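You operate a simulated robot arm through the tools that you are given. There is no shell and no other tool. Be economical: measure what you need, move in short steps, check, and stop when the job is done.

You run a simulated robot arm. Do the job below in one go: nothing can be reset, and whatever is moved stays where it is left.

JOB
Glue the pointed block to the square block and clamp them till set.
Fine: one dab from the glue pen, teal arm parked again, vice knob at tight. Where these are worked on the way, their far stop is far enough and under half their travel is too little: teal arm.
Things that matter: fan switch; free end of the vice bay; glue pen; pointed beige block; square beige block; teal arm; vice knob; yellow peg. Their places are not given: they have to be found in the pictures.

The check looks at the end state, three seconds after you hand in, the way a careful person would. Anything else that was tipped, shoved, dropped, spilled or broken makes it a failure.

ROBOT AND FRAMES
A 7-joint arm with a two-finger parallel gripper, fixed in place. Base frame: the origin is at the foot of the arm, x ahead of it, y to its left, z up. Lengths are in m, angles in degrees, forces in N, time in s.
With the tool pointing down near the work surface it reaches from about 0.3 to 0.68 m from the base axis. Its first joint turns from -66.0 to 66.0 degrees. Payload 1.57 kg.
The tool frame sits at the grasp point between the pads (the TCP): z along the fingers, y along the line on which they close. The tips reach 0.03 m beyond it. The gripper opens to 0.11 m. The fingers are 0.024 m wide and 0.012 m thick; the gripper's body (0.048 by 0.112 m) begins 0.078 m behind the TCP.
Orientation is that of the tool frame in the base frame, as [roll, pitch, yaw] about the fixed x, y, z axes, in that order (R = Rz(yaw) Ry(pitch) Rx(roll)). With the fingers straight down and closing along the base's y, the tool's x points along the base's -x, its y along +y and its z along -z.

CONTROLS
- The arm moves only by the tool play_rows. Its argument "moves" is a list of rows, each an object of numbers (a shift or turn left out is 0, a gripper value left out holds the last): "gripper": the gripper command, from -1 (fully open) to 1 (shut), values between in proportion; "tx", "ty", "tz": the shift along the base's x, y, z in units of 100 mm (1.0 is 100 mm); "ax", "ay", "az": the turn, a rotation vector about the base's x, y, z in units of 45 degrees (1.0 is 45 degrees). In form: [{"gripper": .., "tx": .., "ty": .., "tz": .., "ax": .., "ay": .., "az": ..}, ...]. A call has 1 to 12 rows; each row is the pose to reach, as a shift and turn from the pose commanded when the call began. A call with a number of a shift or a turn outside -1 to 1 is refused whole. A row lasts 0.2 s, in which the tool goes at most 0.05 m and 8.6 degrees; a call with a longer step from one row to the next is refused whole, and so is a gripper value outside its range. Where a pose cannot be reached the arm comes as near as it can. A force on the tool above 70 N (or 10 N above the force at the start of the call, whichever is more), or a blocked arm, ends the call early, and 0.2 s more pass. The fingers move at their own pace (about 0.108 m/s each) and stop on an object; they squeeze with about 20 N. The grip force told is the motor's: it shows also when the fingers shut on nothing. Time passes only in rows, and 0.2 s behind the last, so rows that repeat a pose let the fingers close. The reply holds the time, the measured pose of the TCP, the force on the tool along the base axes, the opening and the grip force, in the units named above and with some noise, with the torque about the TCP (base axes, N m) and any sound that the robot's microphone picked up.
- Cameras (640 x 400 px; columns grow to the right, rows downward): "scene" is fixed at [0.1719, -0.4035, 1.396]; the picture's right is [0.67, -0.74, 0.00], its down [-0.49, -0.44, -0.75] and it looks along [0.56, 0.50, -0.66] (base axes); focal length 341 px, centre (320, 200). "wrist" rides on the gripper at [0.07, 0.016, -0.141] in the tool frame; the picture's right is [-0.23, 0.97, 0.00], its down [-0.85, -0.20, -0.48] and it looks along [-0.47, -0.11, 0.88] (tool axes); focal length 222 px, centre (320, 200).
- get_image(camera): a new picture of that camera. The clock stands still meanwhile.
- measure_at(camera, pixels): for up to 12 pixels [column, row] of the newest picture of that camera ("zoom" is the newest enlarged one), the place [x, y, z] in the base frame of the surface seen there, good to about 0.002 m. The clock stands still meanwhile.
- enlarge(camera, box): a new picture of the part [left, top, right, bottom] of that camera's present view, enlarged. The clock stands still meanwhile.
- sign_off(): hands the job in; it is judged then, once.

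Work in short steps. Measure before you move; look again where a grasp or a placing could have gone wrong, and mend it. You have 80 turns and 46 pictures in all, those below and enlarged ones among them. Open the gripper and draw the arm clear of the work before you hand the job in, unless the task says otherwise; then end with one line.

The tools are called after "Call:" as name(argument=value, ...) on one line, values as JSON. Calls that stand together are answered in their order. play_rows: Moves the arm, as the interface text tells. Its arguments: {"type":"object","properties":{"moves":{"type":"array","items":{"type":"object","properties":{"gripper":{"type":"number"},"tx":{"type":"number"},"ty":{"type":"number"},"tz":{"type":"number"},"ax":{"type":"number"},"ay":{"type":"number"},"az":{"type":"number"}}}}},"required":["moves"]} The other tools are called the same way: get_image (camera) takes a picture; measure_at (camera, pixels) gives the place of the surface under pixels of a picture; enlarge (camera, box) takes an enlarged picture of a part of a camera's view; sign_off () hands the job in.

At the start:

```text
time: 0.0
tool_pos: [0.4041, -0.0395, 1.0713]
tool_rot: [-180.0, 0.0, -180.0]
force: [0.9, 0.1, -1.0]
wrist_torque: [-0.04, -0.01, 0.01]
finger_gap: 0.11
grip_force: 0.1
```

scene: 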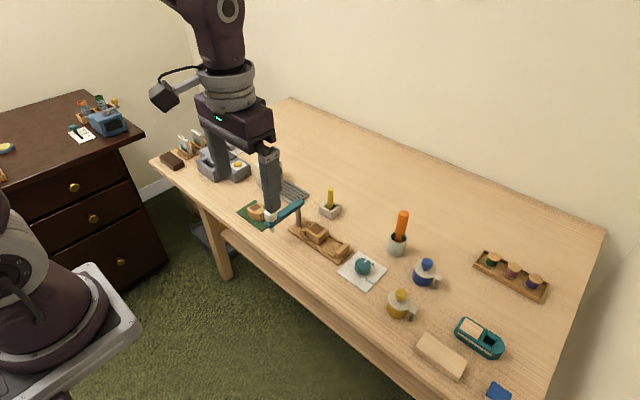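
wrist: 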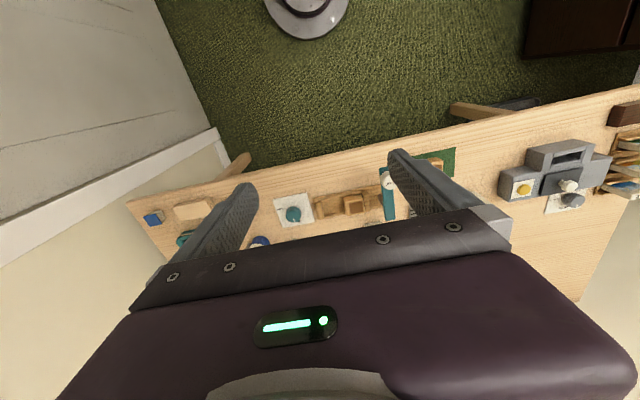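

The scene shows the bench with a tray near (320,238), green mat (257,213), teal arm (287,213), and orange pen (400,230). I enlarge to identify things.

Call:
enlarge(camera="scene", box=[220, 160, 420, 285])

Call:
enlarge(camera="scene", box=[340, 200, 560, 400])

Call:
enlarge(camera="scene", box=[140, 110, 300, 240])

```text
3.20 times, centred on (320, 222) of scene
```

zoom: 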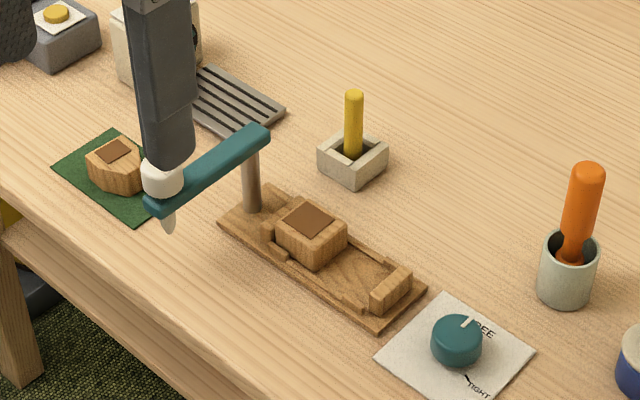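

```text
2.00 times, centred on (450, 300) of scene
```

zoom: 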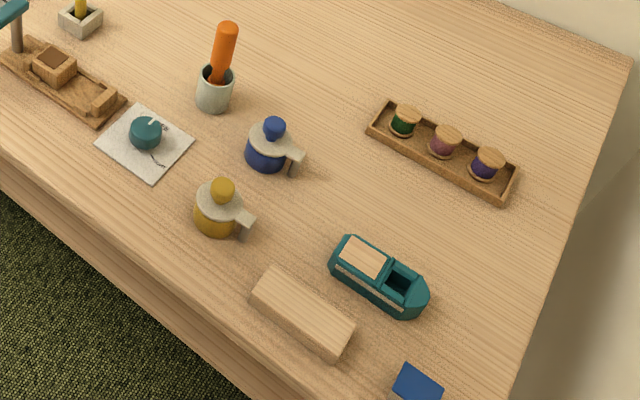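

```text
3.08 times, centred on (220, 175) of scene
```

zoom: 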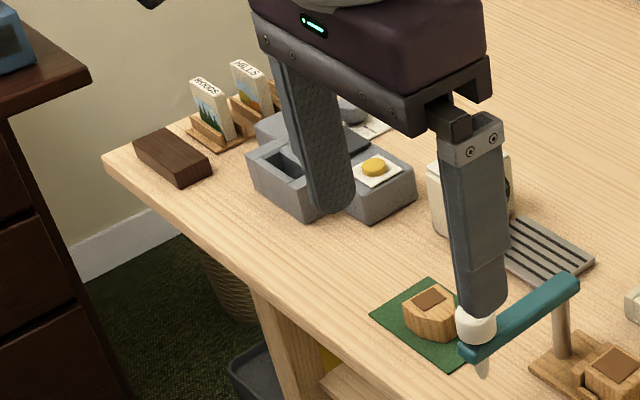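

I measure key points, and then move the arm out of the way of the view.

Call:
enlarge(camera="scene", box=[220, 160, 420, 285])

Call:
measure_at(camera="zoom", pixels=[[115, 152], [308, 218], [252, 190], [163, 178], [255, 135], [354, 95], [457, 332], [240, 230], [390, 285], [345, 265], [587, 170], [500, 240]])

Call:
play_rows(moves=[{"gripper": -1, "ty": -0.4}, {"ty": -0.8}, {"ty": -1.0}])

```text
3.20 times, centred on (320, 222) of scene
```

zoom: 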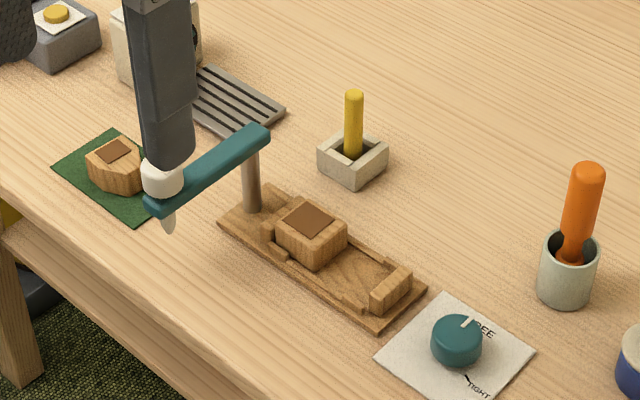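

```text
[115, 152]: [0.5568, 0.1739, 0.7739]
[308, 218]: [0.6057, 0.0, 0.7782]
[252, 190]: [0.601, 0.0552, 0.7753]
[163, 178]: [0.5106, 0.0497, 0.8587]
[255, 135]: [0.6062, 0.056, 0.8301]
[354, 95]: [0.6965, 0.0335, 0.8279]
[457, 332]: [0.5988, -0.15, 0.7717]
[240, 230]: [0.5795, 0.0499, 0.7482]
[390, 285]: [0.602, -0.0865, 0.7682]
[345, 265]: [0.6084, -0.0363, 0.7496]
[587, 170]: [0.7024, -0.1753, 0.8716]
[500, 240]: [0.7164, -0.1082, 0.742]
```

```text
time: 0.8
tool_pos: [0.4061, -0.1407, 1.0706]
tool_rot: [-179.9, 0.0, -179.9]
force: [0.3, 0.3, 0.5]
wrist_torque: [-0.01, 0.02, -0.01]
finger_gap: 0.11
grip_force: 0.1
```

Arm moved toward -y; now look at the vice area and the fan area.

Call:
enlarge(camera="scene", box=[150, 120, 310, 240])

Call:
get_image(camera="wrist")

```text
3.33 times, centred on (230, 180) of scene
```

zoom: 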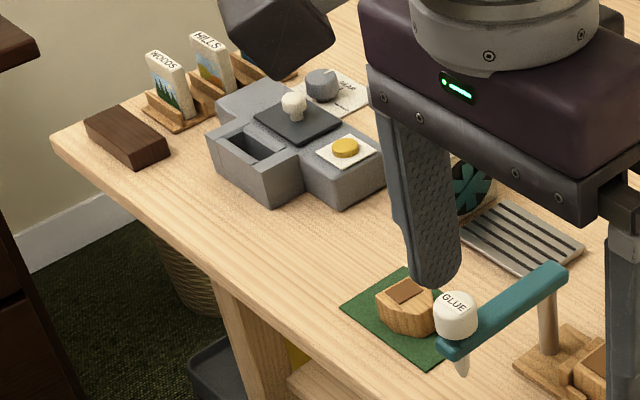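

```text
38 pictures are left
```

wrist: 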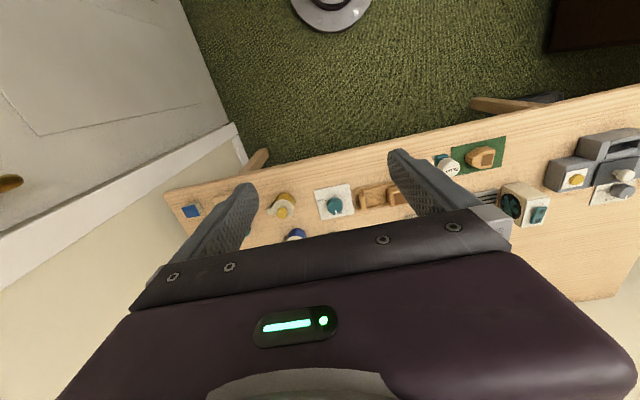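

The pen on the teal arm is labelled GLUE; the fan with teal rocker is behind. I move the wrist camera above the vice for a closer look.

Call:
play_rows(moves=[{"tx": 0.3, "ty": 0.3, "tz": -0.2}, {"tx": 0.6, "ty": 0.6, "tz": -0.4}, {"tx": 0.9, "ty": 0.9, "tz": -0.6}, {"tx": 0.9, "ty": 1.0, "tz": -0.9}, {"tx": 0.9, "ty": 1.0, "tz": -0.9}])

Call:
get_image(camera="wrist")

```text
time: 2.0
tool_pos: [0.4946, -0.0403, 0.9816]
tool_rot: [-180.0, 0.0, 179.8]
force: [0.2, -0.3, -0.6]
wrist_torque: [0.05, -0.01, 0.02]
finger_gap: 0.1101
grip_force: 0.0
```

```text
37 pictures are left
```

wrist: 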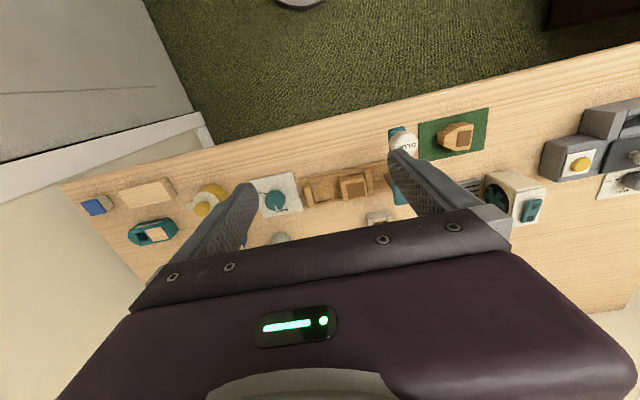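

Enlarging the vice/pen/fan parts.

Call:
enlarge(camera="wrist", box=[250, 100, 410, 220])

Call:
enlarge(camera="wrist", box=[380, 90, 560, 240])

```text
3.33 times, centred on (330, 160) of wrist
```

zoom: 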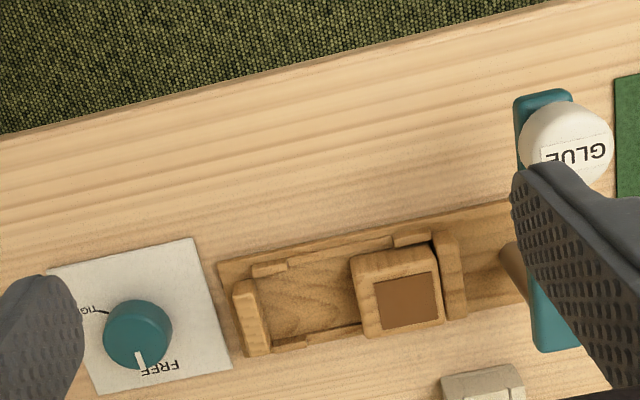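

```text
2.67 times, centred on (470, 165) of wrist
```

zoom: 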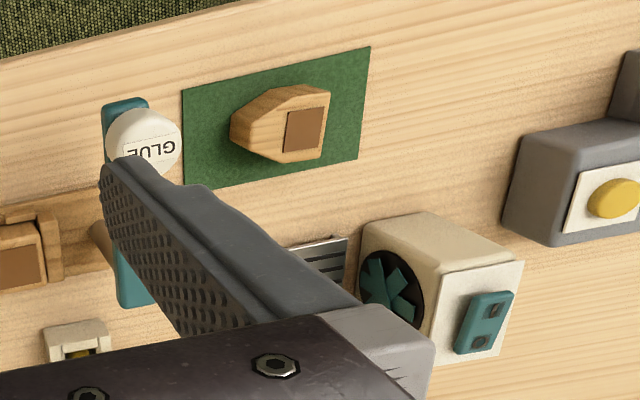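

I shift so the teal arm and pen sit between the fingers in view.

Call:
play_rows(moves=[{"ty": 0.4}, {"ty": 0.8}, {"ty": 1.0, "tx": 0.2}, {"ty": 1.0, "tx": 0.2}])

Call:
enlarge(camera="wrist", box=[220, 80, 440, 220])

Call:
enlarge(camera="scene", box=[220, 160, 420, 285])

```text
time: 3.0
tool_pos: [0.5154, 0.061, 0.9813]
tool_rot: [-180.0, 0.0, 179.9]
force: [-0.2, 0.5, -0.3]
wrist_torque: [0.01, 0.0, 0.0]
finger_gap: 0.1098
grip_force: 0.1
```

```text
2.86 times, centred on (330, 150) of wrist
```

zoom: 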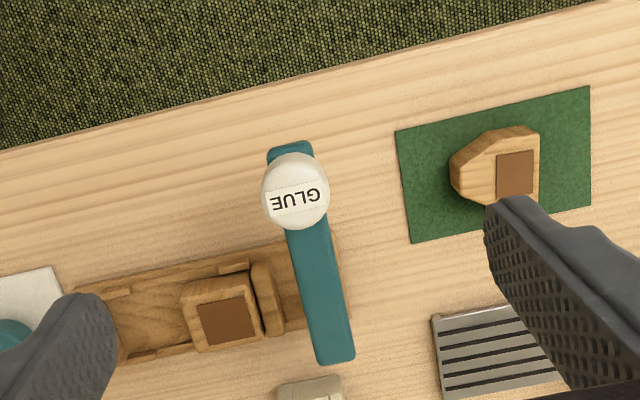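

```text
3.20 times, centred on (320, 222) of scene
```

zoom: 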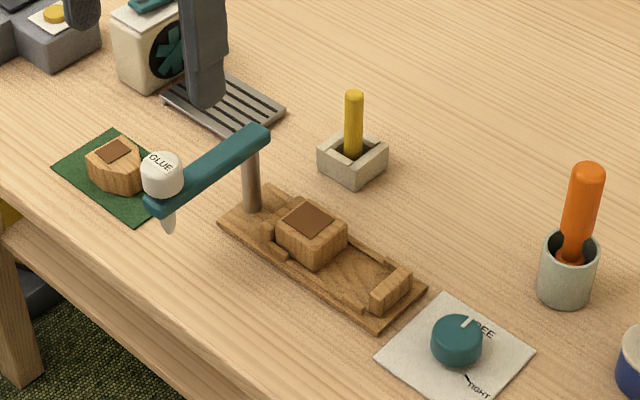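

Measuring the pen, tip, arm ends, blocks and jaw in this scene zoom.

Call:
measure_at(camera="zoom", pixels=[[162, 162], [169, 226], [170, 212], [152, 202], [262, 133], [282, 208], [325, 245], [346, 236], [308, 200], [376, 292], [370, 305], [344, 280]])

Call:
measure_at(camera="wrist", pixels=[[320, 200]])

```text
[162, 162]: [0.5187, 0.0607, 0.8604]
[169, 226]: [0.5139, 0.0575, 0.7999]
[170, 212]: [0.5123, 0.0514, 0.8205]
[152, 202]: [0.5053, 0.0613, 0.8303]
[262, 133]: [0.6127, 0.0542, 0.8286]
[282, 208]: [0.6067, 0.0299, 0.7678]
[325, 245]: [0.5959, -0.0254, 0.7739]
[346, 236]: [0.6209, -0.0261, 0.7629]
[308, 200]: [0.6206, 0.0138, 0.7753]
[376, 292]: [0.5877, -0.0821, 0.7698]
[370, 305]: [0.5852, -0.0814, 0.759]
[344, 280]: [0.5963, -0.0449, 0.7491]
```

```text
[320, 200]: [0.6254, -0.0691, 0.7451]
```

Pen axis is near (0.515,0.057), pivot near (0.606,0.056), bar at z≈0.825. I'll close the fingers and come down on the +y side of the bar to swing it toward the vice.

Call:
play_rows(moves=[{"gripper": 1, "tx": 0.35, "ty": 0.3}, {"tx": 0.35, "ty": 0.45}, {"tx": 0.35, "ty": 0.45, "tz": -0.4}, {"tx": 0.35, "ty": 0.45, "tz": -0.8}, {"tx": 0.35, "ty": 0.45, "tz": -1.0}, {"tx": 0.35, "ty": 0.45, "tz": -1.0}])

Call:
play_rows(moves=[{"tz": -0.3}, {"tz": -0.43}, {"tz": -0.43, "ty": -0.07}, {"tz": -0.43, "ty": -0.07}])

Call:
enlarge(camera="scene", box=[220, 160, 420, 285])

```text
time: 4.4
tool_pos: [0.5494, 0.105, 0.8816]
tool_rot: [180.0, 0.0, 179.9]
force: [0.0, -0.9, 0.3]
wrist_torque: [-0.04, 0.04, 0.0]
finger_gap: 0.0001
grip_force: 20.2
```

```text
time: 5.4
tool_pos: [0.5489, 0.0987, 0.8378]
tool_rot: [-180.0, 0.1, -179.9]
force: [1.2, 0.2, 0.2]
wrist_torque: [0.02, -0.01, -0.01]
finger_gap: 0.0
grip_force: 19.9
```

```text
3.20 times, centred on (320, 222) of scene
```

zoom: 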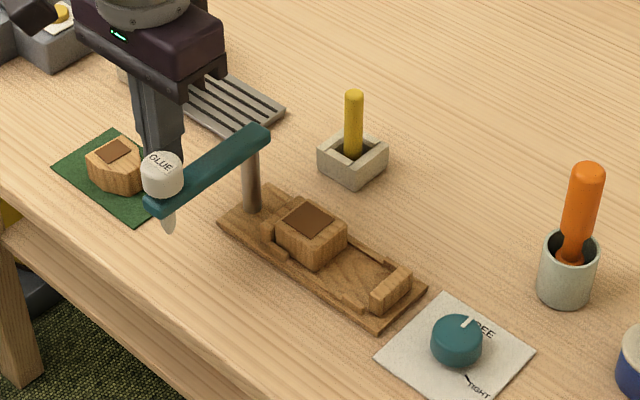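

Fingers are in place beside the bar. I push along the arc to about 60° of swing.

Call:
play_rows(moves=[{"ty": -0.18}, {"tx": -0.04, "ty": -0.29}, {"tx": -0.055, "ty": -0.4}, {"tx": -0.05, "ty": -0.51}, {"tx": -0.028, "ty": -0.615}, {"tx": 0.015, "ty": -0.715}, {"tx": 0.07, "ty": -0.81}, {"tx": 0.07, "ty": -0.81}])

Call:
enlarge(camera="scene", box=[220, 160, 420, 285])

```text
time: 7.2
tool_pos: [0.5575, 0.0191, 0.8372]
tool_rot: [-180.0, 0.0, 180.0]
force: [0.2, -0.7, -0.5]
wrist_torque: [0.0, 0.02, 0.01]
finger_gap: 0.0002
grip_force: 19.8
```

```text
3.20 times, centred on (320, 222) of scene
```

zoom: 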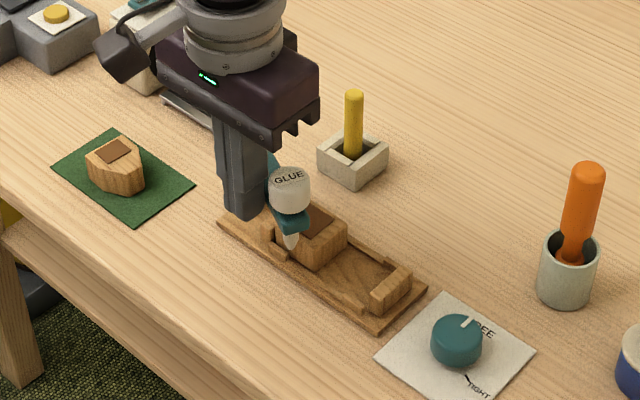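

Swing works with low force. Continue toward the far stop gently.

Call:
play_rows(moves=[{"tx": 0.06, "ty": -0.06}, {"tx": 0.11, "ty": -0.11}, {"tx": 0.18, "ty": -0.16}, {"tx": 0.25, "ty": -0.2}, {"tx": 0.25, "ty": -0.2}])

Call:
enlarge(camera="scene", box=[220, 160, 420, 285])

```text
time: 8.4
tool_pos: [0.5812, -0.0018, 0.8368]
tool_rot: [-180.0, -0.1, -180.0]
force: [-5.4, 3.5, 0.4]
wrist_torque: [-0.02, -0.06, -0.03]
finger_gap: 0.0
grip_force: 19.8
```

```text
3.20 times, centred on (320, 222) of scene
```

zoom: 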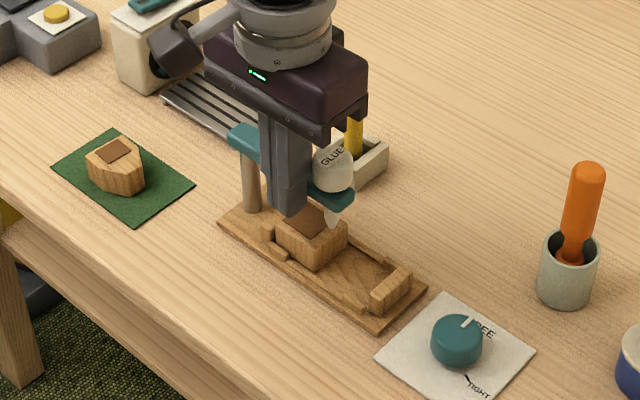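

Slight force suggests the stop. Measure the cap and tip.

Call:
measure_at(camera="zoom", pixels=[[335, 157], [333, 180], [333, 216], [332, 224], [346, 196], [240, 135]])

Call:
play_rows(moves=[{"tx": 0.05, "ty": -0.02}, {"tx": 0.05, "ty": -0.02}])

```text
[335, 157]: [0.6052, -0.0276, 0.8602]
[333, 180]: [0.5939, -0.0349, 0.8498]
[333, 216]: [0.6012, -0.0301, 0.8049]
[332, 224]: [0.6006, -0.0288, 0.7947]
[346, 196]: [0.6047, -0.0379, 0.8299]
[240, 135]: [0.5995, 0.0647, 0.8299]
```

```text
time: 9.0
tool_pos: [0.5824, -0.0012, 0.8367]
tool_rot: [179.9, -0.5, 180.0]
force: [-37.3, 18.2, 2.7]
wrist_torque: [0.02, -0.04, 0.07]
finger_gap: 0.0002
grip_force: 19.7
```

The arm is at its stop, and the pen tip is over the glue face (≈(0.603,-0.029)). I back off, rise, and view from above.

Call:
play_rows(moves=[{"tx": -0.1, "ty": 0.03}, {"tx": -0.25, "ty": 0.08}, {"tx": -0.25, "ty": 0.08, "tz": 0.4}, {"tx": -0.25, "ty": 0.08, "tz": 0.8}, {"tx": -0.2, "ty": 0.0, "tz": 1.0}, {"tx": -0.2, "ty": 0.0, "tz": 1.0}])

Call:
enlarge(camera="wrist", box=[240, 80, 420, 220])

```text
time: 10.4
tool_pos: [0.5656, -0.0044, 0.9383]
tool_rot: [180.0, 0.1, 179.9]
force: [0.0, -0.7, 0.1]
wrist_torque: [0.02, 0.02, 0.01]
finger_gap: 0.0
grip_force: 20.0
```

```text
2.86 times, centred on (330, 150) of wrist
```

zoom: 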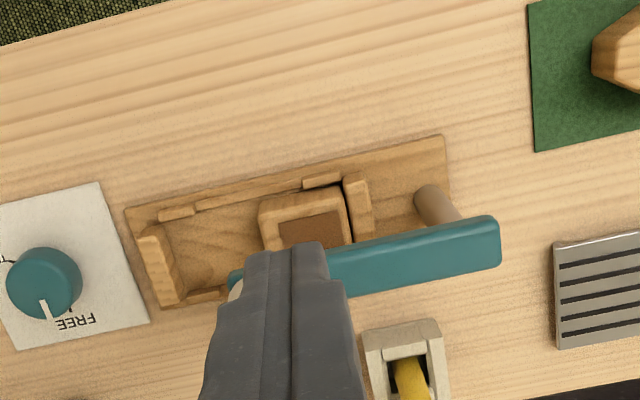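

Check the cap's location in the scene camera.

Call:
enlarge(camera="scene", box=[270, 180, 370, 245])

```text
6.15 times, centred on (320, 212) of scene
```

zoom: 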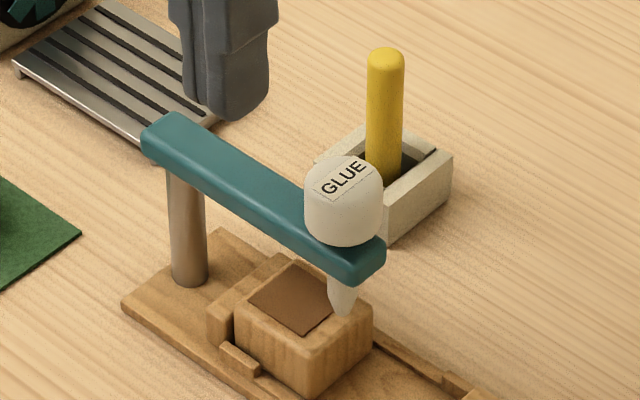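

Call:
measure_at(camera="zoom", pixels=[[343, 180], [343, 162], [318, 185], [370, 175], [343, 200], [343, 285], [342, 312], [335, 390], [372, 320]])

```text
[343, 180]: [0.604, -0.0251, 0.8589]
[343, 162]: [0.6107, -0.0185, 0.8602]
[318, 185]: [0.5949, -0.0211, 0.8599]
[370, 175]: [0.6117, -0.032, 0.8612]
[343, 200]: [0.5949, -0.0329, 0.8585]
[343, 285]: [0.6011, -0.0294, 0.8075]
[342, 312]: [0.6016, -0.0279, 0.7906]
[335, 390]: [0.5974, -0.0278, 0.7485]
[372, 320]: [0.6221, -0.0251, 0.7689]
```

Cap top centre ≈(0.603,-0.026,0.860). Move over it with closed fingers and approach to just above (tips 0.865).

Call:
play_rows(moves=[{"tx": 0.375, "ty": -0.22}, {"tx": 0.375, "ty": -0.22, "tz": -0.2}, {"tx": 0.375, "ty": -0.22, "tz": -0.43}, {"tx": 0.375, "ty": -0.22, "tz": -0.43}])

Call:
play_rows(moves=[{"tz": -0.03}, {"tz": -0.05}, {"tz": -0.07}, {"tz": -0.07}])

```text
time: 11.4
tool_pos: [0.6041, -0.0259, 0.8938]
tool_rot: [-180.0, 0.0, -180.0]
force: [1.4, -0.1, 0.6]
wrist_torque: [0.0, 0.03, -0.01]
finger_gap: 0.0001
grip_force: 20.0
```

```text
time: 12.4
tool_pos: [0.603, -0.0256, 0.8868]
tool_rot: [180.0, 0.0, -180.0]
force: [0.4, 0.0, 0.6]
wrist_torque: [0.03, -0.01, -0.01]
finger_gap: 0.0
grip_force: 19.8
```

No contact force yet; lower further.

Call:
play_rows(moves=[{"tz": -0.02}, {"tz": -0.02}])

Call:
enlarge(camera="scene", box=[270, 180, 370, 245])

```text
time: 13.0
tool_pos: [0.6038, -0.0255, 0.8862]
tool_rot: [180.0, 0.0, -180.0]
force: [-0.8, 0.4, 0.7]
wrist_torque: [0.05, 0.0, -0.03]
finger_gap: 0.0
grip_force: 19.6
```

```text
6.15 times, centred on (320, 212) of scene
```

zoom: 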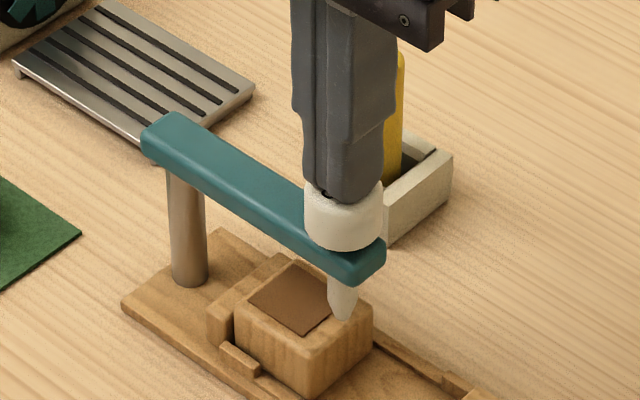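

Fingers touch the cap and it has gone down slightly. Press on in small steps.

Call:
play_rows(moves=[{"tz": -0.03}, {"tz": -0.03}])

Call:
play_rows(moves=[{"tz": -0.03}, {"tz": -0.03}])

```text
time: 13.6
tool_pos: [0.6037, -0.0261, 0.8824]
tool_rot: [179.9, 0.0, 179.9]
force: [0.3, -0.7, 2.2]
wrist_torque: [-0.03, 0.0, 0.0]
finger_gap: 0.0
grip_force: 20.0
```

```text
time: 14.2
tool_pos: [0.603, -0.025, 0.8794]
tool_rot: [-180.0, 0.0, 179.9]
force: [1.0, 0.2, 2.0]
wrist_torque: [0.03, 0.01, -0.03]
finger_gap: 0.0003
grip_force: 20.3
heard: click
```

A click was heard: the dab. I rise straight up and look.

Call:
play_rows(moves=[{"tz": 0.3}, {"tz": 0.7}, {"tz": 0.7, "tx": -0.4}, {"tz": 0.7, "tx": -0.4}])

Call:
enlarge(camera="scene", box=[270, 180, 370, 245])

```text
time: 15.2
tool_pos: [0.565, -0.0248, 0.9519]
tool_rot: [-179.9, -0.1, -180.0]
force: [0.9, 0.6, 0.1]
wrist_torque: [-0.01, 0.02, -0.01]
finger_gap: 0.0002
grip_force: 19.9
```

```text
6.15 times, centred on (320, 212) of scene
```

zoom: 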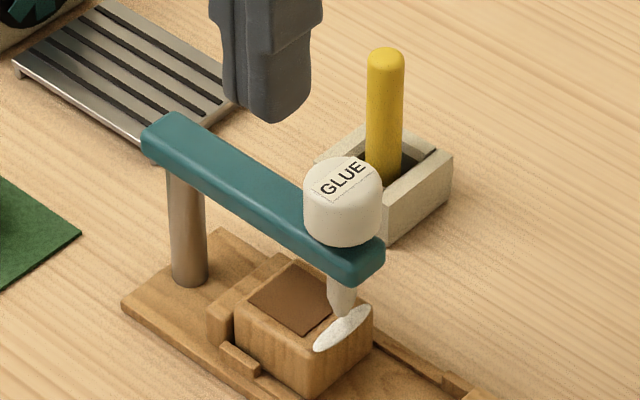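

The white dab sits on the square block's glue face. Now I go to the +x side of the bar to swing it back.

Call:
play_rows(moves=[{"tx": 0.4, "ty": 0.15}, {"tx": 0.8, "ty": 0.31}, {"tx": 0.8, "ty": 0.31, "tz": -0.4}, {"tx": 0.8, "ty": 0.31, "tz": -0.8}, {"tx": 0.8, "ty": 0.31, "tz": -0.99}, {"tx": 0.8, "ty": 0.31, "tz": -0.99}])

Call:
play_rows(moves=[{"tz": -0.16}, {"tz": -0.16, "tx": -0.15}, {"tz": -0.16, "tx": -0.29, "ty": -0.045}, {"tz": -0.16, "tx": -0.43, "ty": -0.053}, {"tz": -0.16, "tx": -0.57, "ty": -0.023}, {"tz": -0.16, "tx": -0.7, "ty": 0.042}, {"tz": -0.16, "tx": -0.76, "ty": 0.09}, {"tz": -0.16, "tx": -0.81, "ty": 0.139}, {"tz": -0.16, "tx": -0.81, "ty": 0.139}])

Call:
enlarge(camera="scene", box=[220, 160, 420, 285])

```text
time: 16.6
tool_pos: [0.6456, 0.006, 0.8504]
tool_rot: [180.0, -0.1, -180.0]
force: [-0.1, -0.1, -1.1]
wrist_torque: [0.0, -0.04, 0.0]
finger_gap: 0.0
grip_force: 19.9
```

```text
time: 18.6
tool_pos: [0.5639, 0.0198, 0.8333]
tool_rot: [-180.0, 0.0, 179.9]
force: [-0.2, 0.3, 0.4]
wrist_torque: [-0.02, -0.01, 0.01]
finger_gap: 0.0004
grip_force: 20.0
```

```text
3.20 times, centred on (320, 222) of scene
```

zoom: 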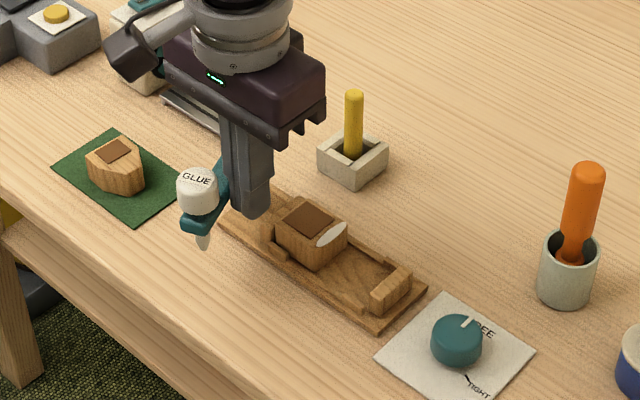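

Nearly back; push gently to the parked stop.

Call:
play_rows(moves=[{"tx": -0.04, "ty": 0.06}, {"tx": -0.08, "ty": 0.12}, {"tx": -0.08, "ty": 0.15}, {"tx": -0.08, "ty": 0.15}])

Call:
enlarge(camera="scene", box=[220, 160, 420, 285])

```text
time: 19.6
tool_pos: [0.5548, 0.0329, 0.8342]
tool_rot: [179.8, 0.0, -180.0]
force: [-0.3, 0.5, 0.3]
wrist_torque: [0.03, -0.02, 0.0]
finger_gap: 0.0002
grip_force: 19.8
```

```text
3.20 times, centred on (320, 222) of scene
```

zoom: 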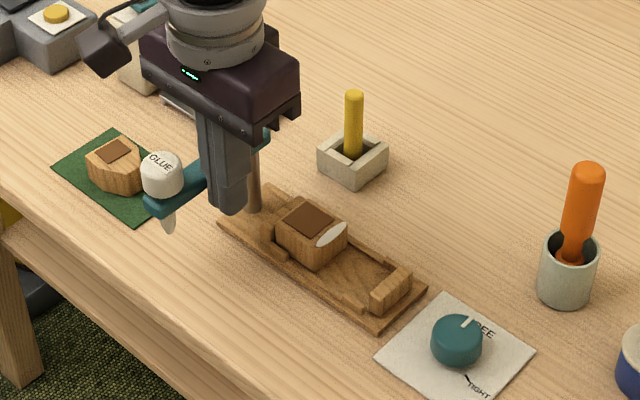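

The cap is back at its original pixel (162,174). A tiny extra nudge to confirm the stop, then lift.

Call:
play_rows(moves=[{"ty": 0.02}, {"ty": 0.03}, {"ty": 0.03}])

Call:
play_rows(moves=[{"ty": -0.1}, {"ty": -0.1, "tz": 0.4}, {"ty": -0.1, "tz": 0.8}, {"ty": -0.1, "tz": 1.0}, {"ty": 0.3, "tz": 1.0, "gripper": -1}, {"ty": 0.7, "tx": -0.2, "tz": 1.0}, {"ty": 1.0, "tx": -0.4, "tz": 1.0}, {"ty": 1.0, "tx": -0.4, "tz": 1.0}])

Call:
get_image(camera="wrist")

```text
time: 20.4
tool_pos: [0.5549, 0.0375, 0.8345]
tool_rot: [-180.0, 0.0, -180.0]
force: [0.3, -0.7, 0.0]
wrist_torque: [0.01, 0.01, 0.0]
finger_gap: 0.0
grip_force: 20.1
```

```text
time: 22.2
tool_pos: [0.515, 0.1371, 0.9364]
tool_rot: [180.0, 0.0, 180.0]
force: [-0.3, 1.4, -0.9]
wrist_torque: [0.03, -0.02, -0.02]
finger_gap: 0.1101
grip_force: 0.1
```

```text
23 pictures are left
```

wrist: 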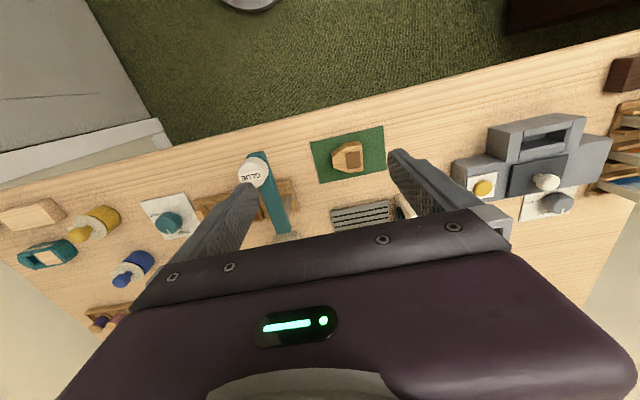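

Zoom on the pointed block, and scene zoom to verify the teal arm.

Call:
enlarge(camera="scene", box=[220, 160, 420, 285])

Call:
enlarge(camera="wrist", box=[230, 110, 390, 210])

Call:
measure_at(camera="zoom", pixels=[[414, 185], [540, 145], [538, 210], [475, 160], [488, 240], [430, 200], [90, 235], [150, 190], [230, 460], [500, 190], [445, 145], [525, 140]])

```text
3.20 times, centred on (320, 222) of scene
```

zoom: 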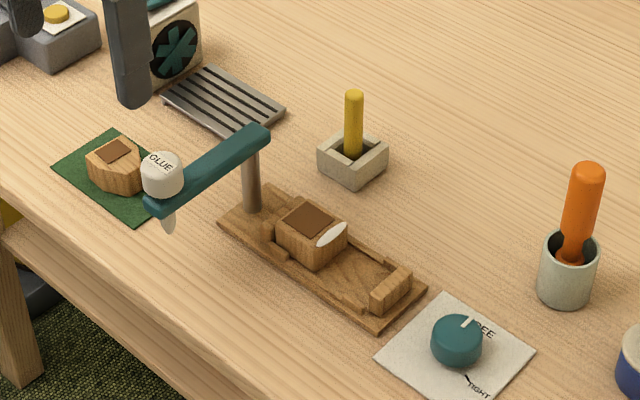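

```text
4.00 times, centred on (310, 160) of wrist
```

zoom: 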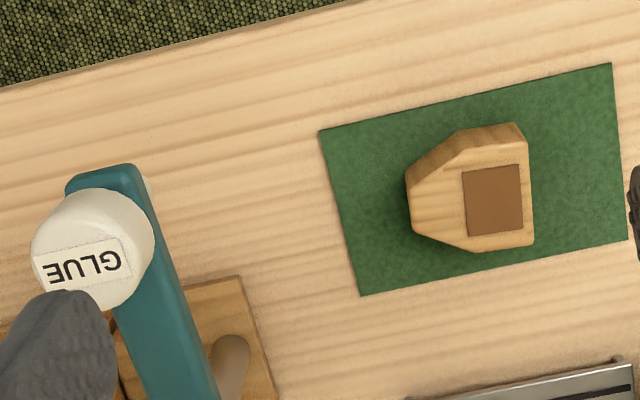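

```text
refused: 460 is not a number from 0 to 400
```

Arm matches its start picture. Measure block outline in the wrist zoom.

Call:
measure_at(camera="zoom", pixels=[[466, 171], [518, 166], [471, 234], [522, 229], [528, 240], [478, 246], [420, 222], [412, 185], [465, 158], [525, 152], [522, 130], [340, 133]])

```text
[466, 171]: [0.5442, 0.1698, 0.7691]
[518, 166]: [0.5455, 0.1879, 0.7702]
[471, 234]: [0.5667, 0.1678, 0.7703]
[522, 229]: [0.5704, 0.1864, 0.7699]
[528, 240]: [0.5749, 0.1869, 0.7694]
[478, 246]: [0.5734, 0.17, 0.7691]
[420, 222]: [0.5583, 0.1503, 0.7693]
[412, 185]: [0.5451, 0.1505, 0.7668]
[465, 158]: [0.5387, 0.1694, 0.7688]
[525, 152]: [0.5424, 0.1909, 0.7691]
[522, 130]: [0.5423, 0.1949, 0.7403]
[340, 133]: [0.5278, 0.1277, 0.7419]
```

Block top z≈0.770, flat face at y≈0.19, sides x≈0.540–0.575, turned about -5°. Zoom on the bay for rail heights.

Call:
enlarge(camera="scene", box=[285, 215, 365, 267])

```text
7.69 times, centred on (325, 241) of scene
```

zoom: 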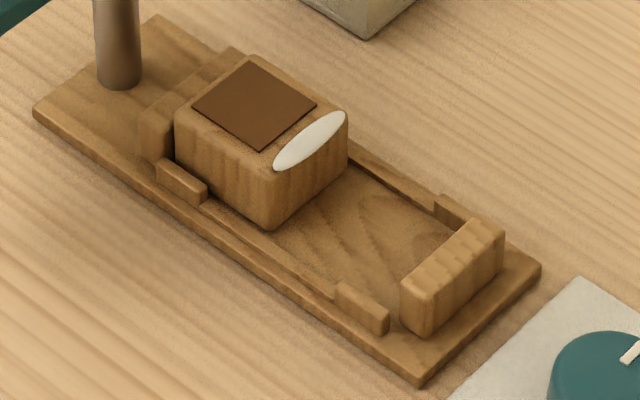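

Call:
measure_at(camera="zoom", pixels=[[180, 110], [265, 160], [343, 118], [265, 222], [335, 245], [270, 250], [390, 175], [365, 293], [452, 205], [425, 285], [495, 228], [407, 280]])

```text
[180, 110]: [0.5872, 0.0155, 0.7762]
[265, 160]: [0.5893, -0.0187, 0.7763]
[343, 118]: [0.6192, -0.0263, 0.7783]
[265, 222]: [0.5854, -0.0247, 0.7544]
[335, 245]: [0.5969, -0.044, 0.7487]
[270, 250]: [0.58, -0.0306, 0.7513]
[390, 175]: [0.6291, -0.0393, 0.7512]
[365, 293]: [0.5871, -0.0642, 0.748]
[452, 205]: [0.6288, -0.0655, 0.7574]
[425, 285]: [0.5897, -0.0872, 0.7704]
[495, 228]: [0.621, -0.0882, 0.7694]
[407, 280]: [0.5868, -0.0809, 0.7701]
```

Bay floor z≈0.7487, centre x≈0.604, square block's face y≈-0.026, low rails to ≈0.757. I turn the tool to close along x, above the pointed block.

Call:
play_rows(moves=[{"az": -0.18, "tx": 0.2, "ty": 0.2}, {"az": -0.36, "tx": 0.425, "ty": 0.4}, {"az": -0.54, "tx": 0.425, "ty": 0.4}, {"az": -0.72, "tx": 0.425, "ty": 0.4}, {"az": -0.9, "tx": 0.425, "ty": 0.4}, {"az": -1.0, "tx": 0.425, "ty": 0.4}, {"az": -1.0, "tx": 0.425, "ty": 0.4}])

Call:
play_rows(moves=[{"az": -0.18}, {"az": -0.36}, {"az": -0.54}, {"az": -0.72}, {"az": -0.9}, {"az": -1.0}, {"az": -1.0}])

Call:
get_image(camera="wrist")

```text
time: 23.8
tool_pos: [0.5568, 0.1766, 0.9353]
tool_rot: [180.0, -0.1, 134.9]
force: [0.3, 0.7, -0.1]
wrist_torque: [0.03, 0.01, 0.0]
finger_gap: 0.1099
grip_force: 0.0
```

```text
time: 25.4
tool_pos: [0.5577, 0.1775, 0.9335]
tool_rot: [-180.0, 0.0, 89.9]
force: [-0.7, 0.6, 0.3]
wrist_torque: [0.01, 0.02, 0.01]
finger_gap: 0.11
grip_force: 0.0
```

```text
19 pictures are left
```

wrist: 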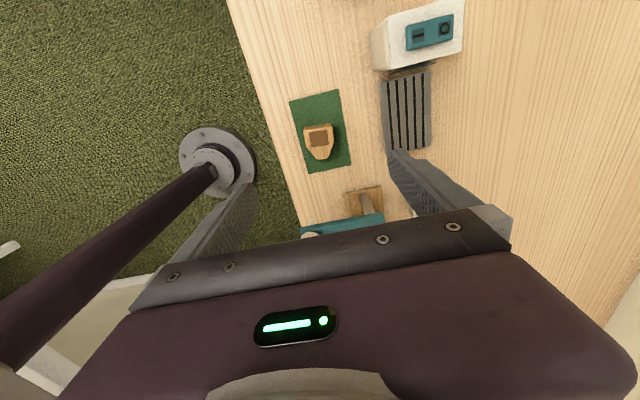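

Zoom on the block between the fingers to refine the yaw and centre.

Call:
enlarge(camera="wrist", box=[280, 105, 360, 165])

Call:
measure_at(camera="zoom", pixels=[[215, 185], [415, 165], [215, 220], [425, 210], [315, 425], [270, 400], [360, 400], [315, 260], [225, 300], [415, 290]])

```text
6.67 times, centred on (320, 135) of wrist
```

zoom: 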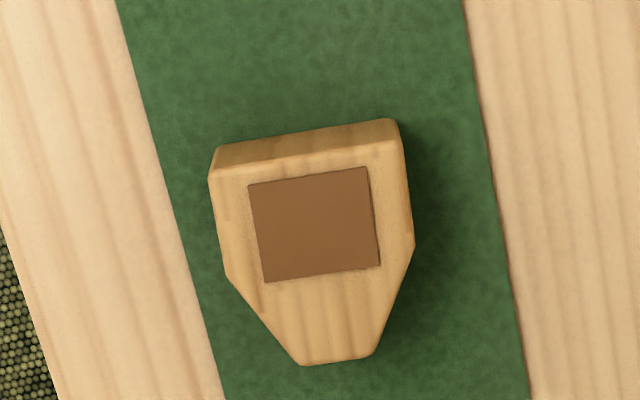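

```text
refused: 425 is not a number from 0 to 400
```

Call:
measure_at(camera="zoom", pixels=[[215, 185], [397, 158], [232, 270], [408, 242], [305, 358], [368, 352], [250, 188], [365, 170], [266, 278], [378, 262]])

```text
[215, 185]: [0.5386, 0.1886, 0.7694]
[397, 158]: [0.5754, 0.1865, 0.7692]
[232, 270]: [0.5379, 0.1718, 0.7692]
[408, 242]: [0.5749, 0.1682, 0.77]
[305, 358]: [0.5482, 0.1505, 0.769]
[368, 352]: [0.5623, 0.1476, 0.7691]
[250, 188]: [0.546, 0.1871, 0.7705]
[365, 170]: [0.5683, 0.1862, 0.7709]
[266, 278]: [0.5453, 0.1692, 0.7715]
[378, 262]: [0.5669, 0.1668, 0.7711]
```

Block centre x≈0.557, width 0.037, yaw ≈-4°. Narrow to ~60 mm opening, descend to TCP z 0.783 and grip.

Call:
play_rows(moves=[{"gripper": -0.1, "az": -0.09}, {"az": -0.09, "tz": -0.4}, {"az": -0.09, "tz": -0.8}, {"az": -0.09, "tz": -1.0}, {"az": -0.09, "tz": -1.0}])

Call:
play_rows(moves=[{"tz": -0.3}, {"tz": -0.505}, {"tz": -0.505}, {"tz": -0.505, "gripper": 1}, {"tz": -0.505, "gripper": 1}, {"tz": -0.505, "gripper": 1}, {"tz": -0.505, "gripper": 1}])

```text
time: 26.6
tool_pos: [0.5574, 0.1768, 0.8347]
tool_rot: [179.9, 0.0, 85.9]
force: [0.3, 0.0, 0.3]
wrist_torque: [0.0, 0.0, 0.02]
finger_gap: 0.0606
grip_force: 0.1
```

```text
time: 28.2
tool_pos: [0.5564, 0.1776, 0.783]
tool_rot: [180.0, -0.1, 85.9]
force: [-0.1, 0.7, 0.1]
wrist_torque: [-0.03, 0.01, -0.02]
finger_gap: 0.0391
grip_force: 19.5
```

Gripped (gap 39 mm). Lift clear and square up the yaw.

Call:
play_rows(moves=[{"tz": 0.2}, {"tz": 0.6}, {"tz": 1.0, "az": 0.09}, {"tz": 1.0, "az": 0.09}])

Call:
play_rows(moves=[{"tz": 0.4}, {"tz": 0.4, "tx": 0.2, "ty": -0.4}, {"tz": 0.4, "tx": 0.4, "ty": -0.8}, {"tz": 0.4, "tx": 0.475, "ty": -1.0}, {"tz": 0.4, "tx": 0.475, "ty": -1.0}])

Call:
play_rows(moves=[{"ty": -0.4}, {"ty": -0.8}, {"ty": -1.0}, {"ty": -1.0}])

```text
time: 29.2
tool_pos: [0.5567, 0.1778, 0.8824]
tool_rot: [-179.9, 0.0, 89.9]
force: [-0.1, 0.7, -0.1]
wrist_torque: [0.0, 0.0, 0.01]
finger_gap: 0.0387
grip_force: 20.0
```

```text
time: 30.4
tool_pos: [0.6045, 0.0752, 0.9245]
tool_rot: [-180.0, -0.1, 89.9]
force: [0.8, 0.3, -1.4]
wrist_torque: [0.02, 0.04, -0.03]
finger_gap: 0.0391
grip_force: 20.1
```

```text
time: 31.4
tool_pos: [0.6036, -0.0239, 0.9248]
tool_rot: [-180.0, 0.0, 90.0]
force: [0.2, 0.6, 0.3]
wrist_torque: [-0.02, 0.01, 0.0]
finger_gap: 0.0391
grip_force: 19.8
```

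Move to y≈-0.042 and lower until the block is just above the bay, then check.

Call:
play_rows(moves=[{"ty": -0.185}, {"ty": -0.185, "tz": -0.4}, {"ty": -0.185, "tz": -0.8}, {"ty": -0.185, "tz": -0.9}, {"ty": -0.185, "tz": -0.9}])

Call:
enlarge(camera="scene", box=[275, 195, 375, 260])

```text
time: 32.6
tool_pos: [0.605, -0.0408, 0.8331]
tool_rot: [180.0, 0.0, 90.0]
force: [-0.3, -0.1, 0.2]
wrist_torque: [0.03, -0.02, -0.01]
finger_gap: 0.039
grip_force: 20.0
```

```text
6.15 times, centred on (325, 228) of scene
```

zoom: 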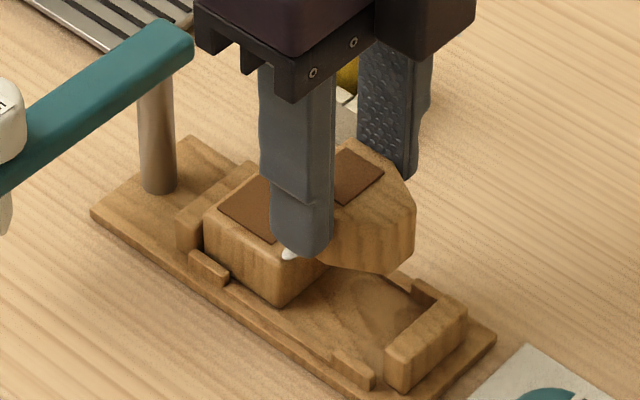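

Looks aligned. Lower in steps with 2 mm extra clearance to the dab.

Call:
play_rows(moves=[{"ty": -0.02, "tz": -0.2}, {"ty": -0.02, "tz": -0.35}, {"ty": -0.02, "tz": -0.4}, {"ty": -0.02, "tz": -0.4}])

Call:
play_rows(moves=[{"tz": -0.015}, {"tz": -0.015}])

```text
time: 33.6
tool_pos: [0.6062, -0.0433, 0.7944]
tool_rot: [180.0, 0.0, 89.9]
force: [-0.3, -0.8, 0.0]
wrist_torque: [0.0, -0.01, 0.0]
finger_gap: 0.0389
grip_force: 20.1
```

```text
time: 34.2
tool_pos: [0.604, -0.0427, 0.7927]
tool_rot: [-180.0, 0.0, 89.9]
force: [0.7, -0.5, -0.2]
wrist_torque: [0.01, 0.02, 0.02]
finger_gap: 0.0387
grip_force: 20.5
```

Call:
enlarge(camera="scene", box=[285, 205, 365, 257])

```text
7.69 times, centred on (325, 231) of scene
```

zoom: 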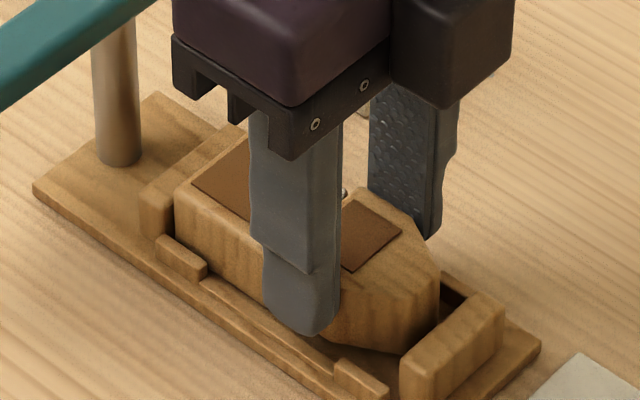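

The block is nearly on the floor. I lower until contact is felt, then slide +y to meet the square block.

Call:
play_rows(moves=[{"tz": -0.015}, {"tz": -0.015}])

Call:
play_rows(moves=[{"ty": 0.02}, {"ty": 0.04}, {"ty": 0.04}])

```text
time: 34.8
tool_pos: [0.6045, -0.0438, 0.7907]
tool_rot: [-180.0, 0.0, 90.0]
force: [0.4, -0.4, 0.1]
wrist_torque: [-0.03, 0.01, 0.0]
finger_gap: 0.0387
grip_force: 19.8
```

```text
time: 35.6
tool_pos: [0.6043, -0.0407, 0.7931]
tool_rot: [-180.0, 0.1, 90.0]
force: [-0.3, 0.7, -0.2]
wrist_torque: [0.04, -0.01, 0.0]
finger_gap: 0.0391
grip_force: 19.9
```

No contact yet; lower a touch more and slide further.

Call:
play_rows(moves=[{"tz": -0.015}, {"tz": -0.02}, {"tz": -0.02}])

Call:
play_rows(moves=[{"ty": 0.02}, {"ty": 0.04}, {"ty": 0.04}])

```text
time: 36.4
tool_pos: [0.6059, -0.0406, 0.7898]
tool_rot: [-180.0, 0.0, 90.0]
force: [0.9, -0.3, -0.5]
wrist_torque: [0.02, -0.03, 0.01]
finger_gap: 0.039
grip_force: 20.1
```

```text
time: 37.2
tool_pos: [0.6047, -0.0372, 0.7895]
tool_rot: [180.0, 0.1, 89.8]
force: [-0.8, -15.4, 0.8]
wrist_torque: [-0.43, -0.01, 0.0]
finger_gap: 0.0391
grip_force: 19.6
```

Contact with the square block (15 N). Ease off, lower to the floor.

Call:
play_rows(moves=[{"ty": -0.012}, {"ty": -0.012, "tz": -0.02}, {"ty": -0.012, "tz": -0.02}])

```text
time: 38.0
tool_pos: [0.6062, -0.0375, 0.7875]
tool_rot: [179.9, -0.1, 90.1]
force: [-0.3, -11.8, 12.3]
wrist_torque: [-0.21, 0.02, 0.0]
finger_gap: 0.0387
grip_force: 19.7
```

On the floor. Open and rise straight up.

Call:
play_rows(moves=[{"gripper": -0.1}, {"gripper": -0.1}, {"tz": 0.3}, {"tz": 0.7}, {"tz": 1.0}, {"tz": 1.0, "ty": 0.4}, {"tz": 1.0, "ty": 0.6}, {"tz": 1.0, "ty": 0.6}])

Call:
enlarge(camera="scene", box=[285, 205, 385, 270])

Call:
get_image(camera="wrist")

```text
time: 39.8
tool_pos: [0.6052, 0.0254, 0.8874]
tool_rot: [180.0, 0.0, 90.0]
force: [-0.1, -0.2, 0.3]
wrist_torque: [0.0, 0.0, 0.03]
finger_gap: 0.0603
grip_force: 0.1
```

```text
6.15 times, centred on (335, 238) of scene
```

zoom: 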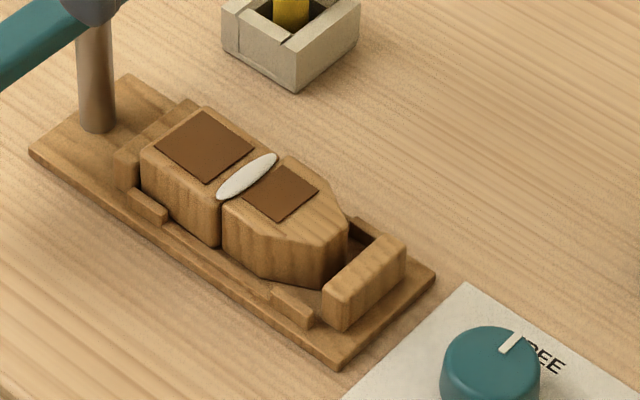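

```text
14 pictures are left
```

wrist: 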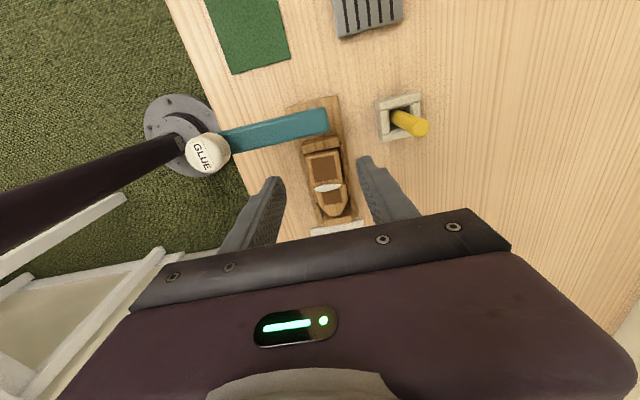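

The blocks meet with the dab between. Next, zoom on the vice knob.

Call:
enlarge(camera="scene", box=[330, 240, 400, 295])

Call:
measure_at(camera="zoom", pixels=[[255, 190], [300, 175], [345, 115], [320, 145], [305, 225], [215, 210], [280, 140], [300, 355], [280, 325], [355, 195], [380, 160], [275, 280]])

```text
7.27 times, centred on (365, 268) of scene
```

zoom: 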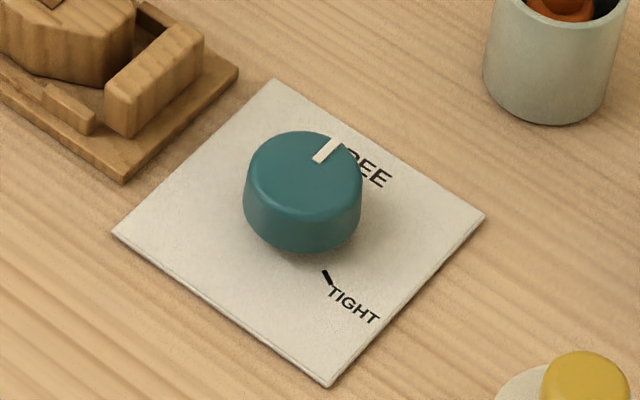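

```text
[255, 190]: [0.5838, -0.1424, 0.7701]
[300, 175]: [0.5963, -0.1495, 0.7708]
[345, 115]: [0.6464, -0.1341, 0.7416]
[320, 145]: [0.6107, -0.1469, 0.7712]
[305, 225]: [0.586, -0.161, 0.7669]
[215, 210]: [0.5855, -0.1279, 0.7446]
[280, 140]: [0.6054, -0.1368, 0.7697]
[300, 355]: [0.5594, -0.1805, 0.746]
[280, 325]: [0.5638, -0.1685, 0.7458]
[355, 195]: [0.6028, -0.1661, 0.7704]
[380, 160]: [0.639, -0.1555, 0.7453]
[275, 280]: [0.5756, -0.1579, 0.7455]
```

Measure the pointer and TIGHT dash to get the turn angle.

Call:
measure_at(camera="zoom", pixels=[[304, 175], [318, 158], [335, 142], [324, 272], [330, 283], [247, 180], [362, 178], [304, 133], [304, 218]])

Call:
play_rows(moves=[{"az": 0.18, "tz": 0.2}, {"az": 0.36, "tz": 0.2, "ty": -0.4}, {"az": 0.54, "tz": 0.2, "ty": -0.8}, {"az": 0.72, "tz": 0.2, "ty": -1}, {"az": 0.9, "tz": 0.2, "ty": -1}, {"az": 1.0, "tz": 0.2, "ty": -1}, {"az": 1.0, "tz": 0.2, "ty": -1}])

Call:
play_rows(moves=[{"az": 0.18, "ty": -0.4}, {"az": 0.36, "ty": -0.75}, {"az": 0.54, "ty": -0.75, "tx": -0.07}, {"az": 0.72, "ty": -0.75, "tx": -0.07}, {"az": 0.9, "ty": -0.75, "tx": -0.07}, {"az": 1.0, "ty": -0.75, "tx": -0.07}, {"az": 1.0, "ty": -0.75, "tx": -0.07}])

Call:
play_rows(moves=[{"az": 0.18}, {"az": 0.36}, {"az": 0.54}, {"az": 0.72}, {"az": 0.9}, {"az": 1.0}, {"az": 1.0}])

```text
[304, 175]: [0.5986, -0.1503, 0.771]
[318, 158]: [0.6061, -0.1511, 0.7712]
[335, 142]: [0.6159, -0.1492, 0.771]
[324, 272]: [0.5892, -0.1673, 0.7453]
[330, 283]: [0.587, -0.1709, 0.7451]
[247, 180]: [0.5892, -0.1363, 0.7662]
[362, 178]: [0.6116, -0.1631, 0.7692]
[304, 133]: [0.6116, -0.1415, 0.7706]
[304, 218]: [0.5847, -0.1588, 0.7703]
```

```text
time: 41.4
tool_pos: [0.6041, -0.076, 0.9063]
tool_rot: [180.0, 0.0, 135.0]
force: [-0.5, 0.2, 0.1]
wrist_torque: [0.04, -0.01, 0.01]
finger_gap: 0.0602
grip_force: 0.1
```

```text
time: 43.0
tool_pos: [0.5992, -0.1506, 0.9069]
tool_rot: [-180.0, -0.1, 179.9]
force: [-0.5, 0.1, 0.2]
wrist_torque: [0.01, -0.01, -0.03]
finger_gap: 0.0608
grip_force: 0.1
```

```text
time: 44.6
tool_pos: [0.5981, -0.1518, 0.9053]
tool_rot: [179.9, 0.0, -134.9]
force: [0.2, 0.0, 0.2]
wrist_torque: [-0.01, -0.02, 0.0]
finger_gap: 0.0605
grip_force: 0.1
```

Pointer at 0°, TIGHT dash at ≈-120° about (0.599,-0.150). Tool is at yaw 225°; descend and grip the knob.

Call:
play_rows(moves=[{"tz": -0.4}, {"tz": -0.8}, {"tz": -0.9}, {"tz": -0.9}])

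Call:
play_rows(moves=[{"tz": -0.2}, {"tz": -0.32}, {"tz": -0.32}, {"tz": -0.32, "gripper": 1}, {"tz": -0.32}, {"tz": -0.32}, {"tz": -0.32}])

```text
time: 45.6
tool_pos: [0.5996, -0.1543, 0.8157]
tool_rot: [-180.0, 0.0, -135.0]
force: [-0.1, 0.1, 0.6]
wrist_torque: [0.04, 0.01, 0.0]
finger_gap: 0.0605
grip_force: 0.1
```

```text
time: 47.2
tool_pos: [0.5979, -0.1525, 0.786]
tool_rot: [179.9, 0.0, -134.9]
force: [-7.5, 7.2, 2.0]
wrist_torque: [0.19, 0.29, 0.03]
finger_gap: 0.0371
grip_force: 43.2
```

Gripped, with ~10 N sideways; shift 1.5 mm to (-x,+y) to centre, then start turning clockwise.

Call:
play_rows(moves=[{"tx": -0.012, "ty": 0.012}, {"tx": -0.012, "ty": 0.012}])

Call:
play_rows(moves=[{"az": -0.18}, {"az": -0.36}, {"az": -0.54}, {"az": -0.72}, {"az": -0.9}, {"az": -1.0}, {"az": -1.0}])

Call:
enlarge(camera="scene", box=[285, 205, 405, 290])

```text
time: 47.8
tool_pos: [0.5979, -0.1521, 0.7849]
tool_rot: [-179.9, 0.0, -135.1]
force: [2.6, -1.5, -12.3]
wrist_torque: [-0.18, -0.18, 0.01]
finger_gap: 0.037
grip_force: 43.5
```

```text
time: 49.4
tool_pos: [0.5993, -0.1499, 0.7847]
tool_rot: [180.0, 0.1, 179.9]
force: [-0.6, 4.8, 5.4]
wrist_torque: [0.3, 0.13, -0.02]
finger_gap: 0.0369
grip_force: 42.8
```

```text
4.71 times, centred on (345, 248) of scene
```

zoom: 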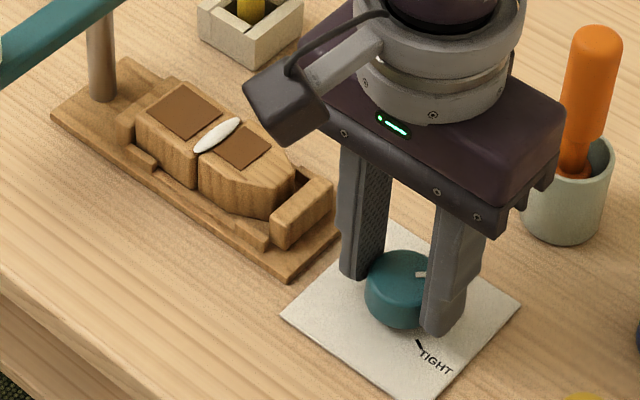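

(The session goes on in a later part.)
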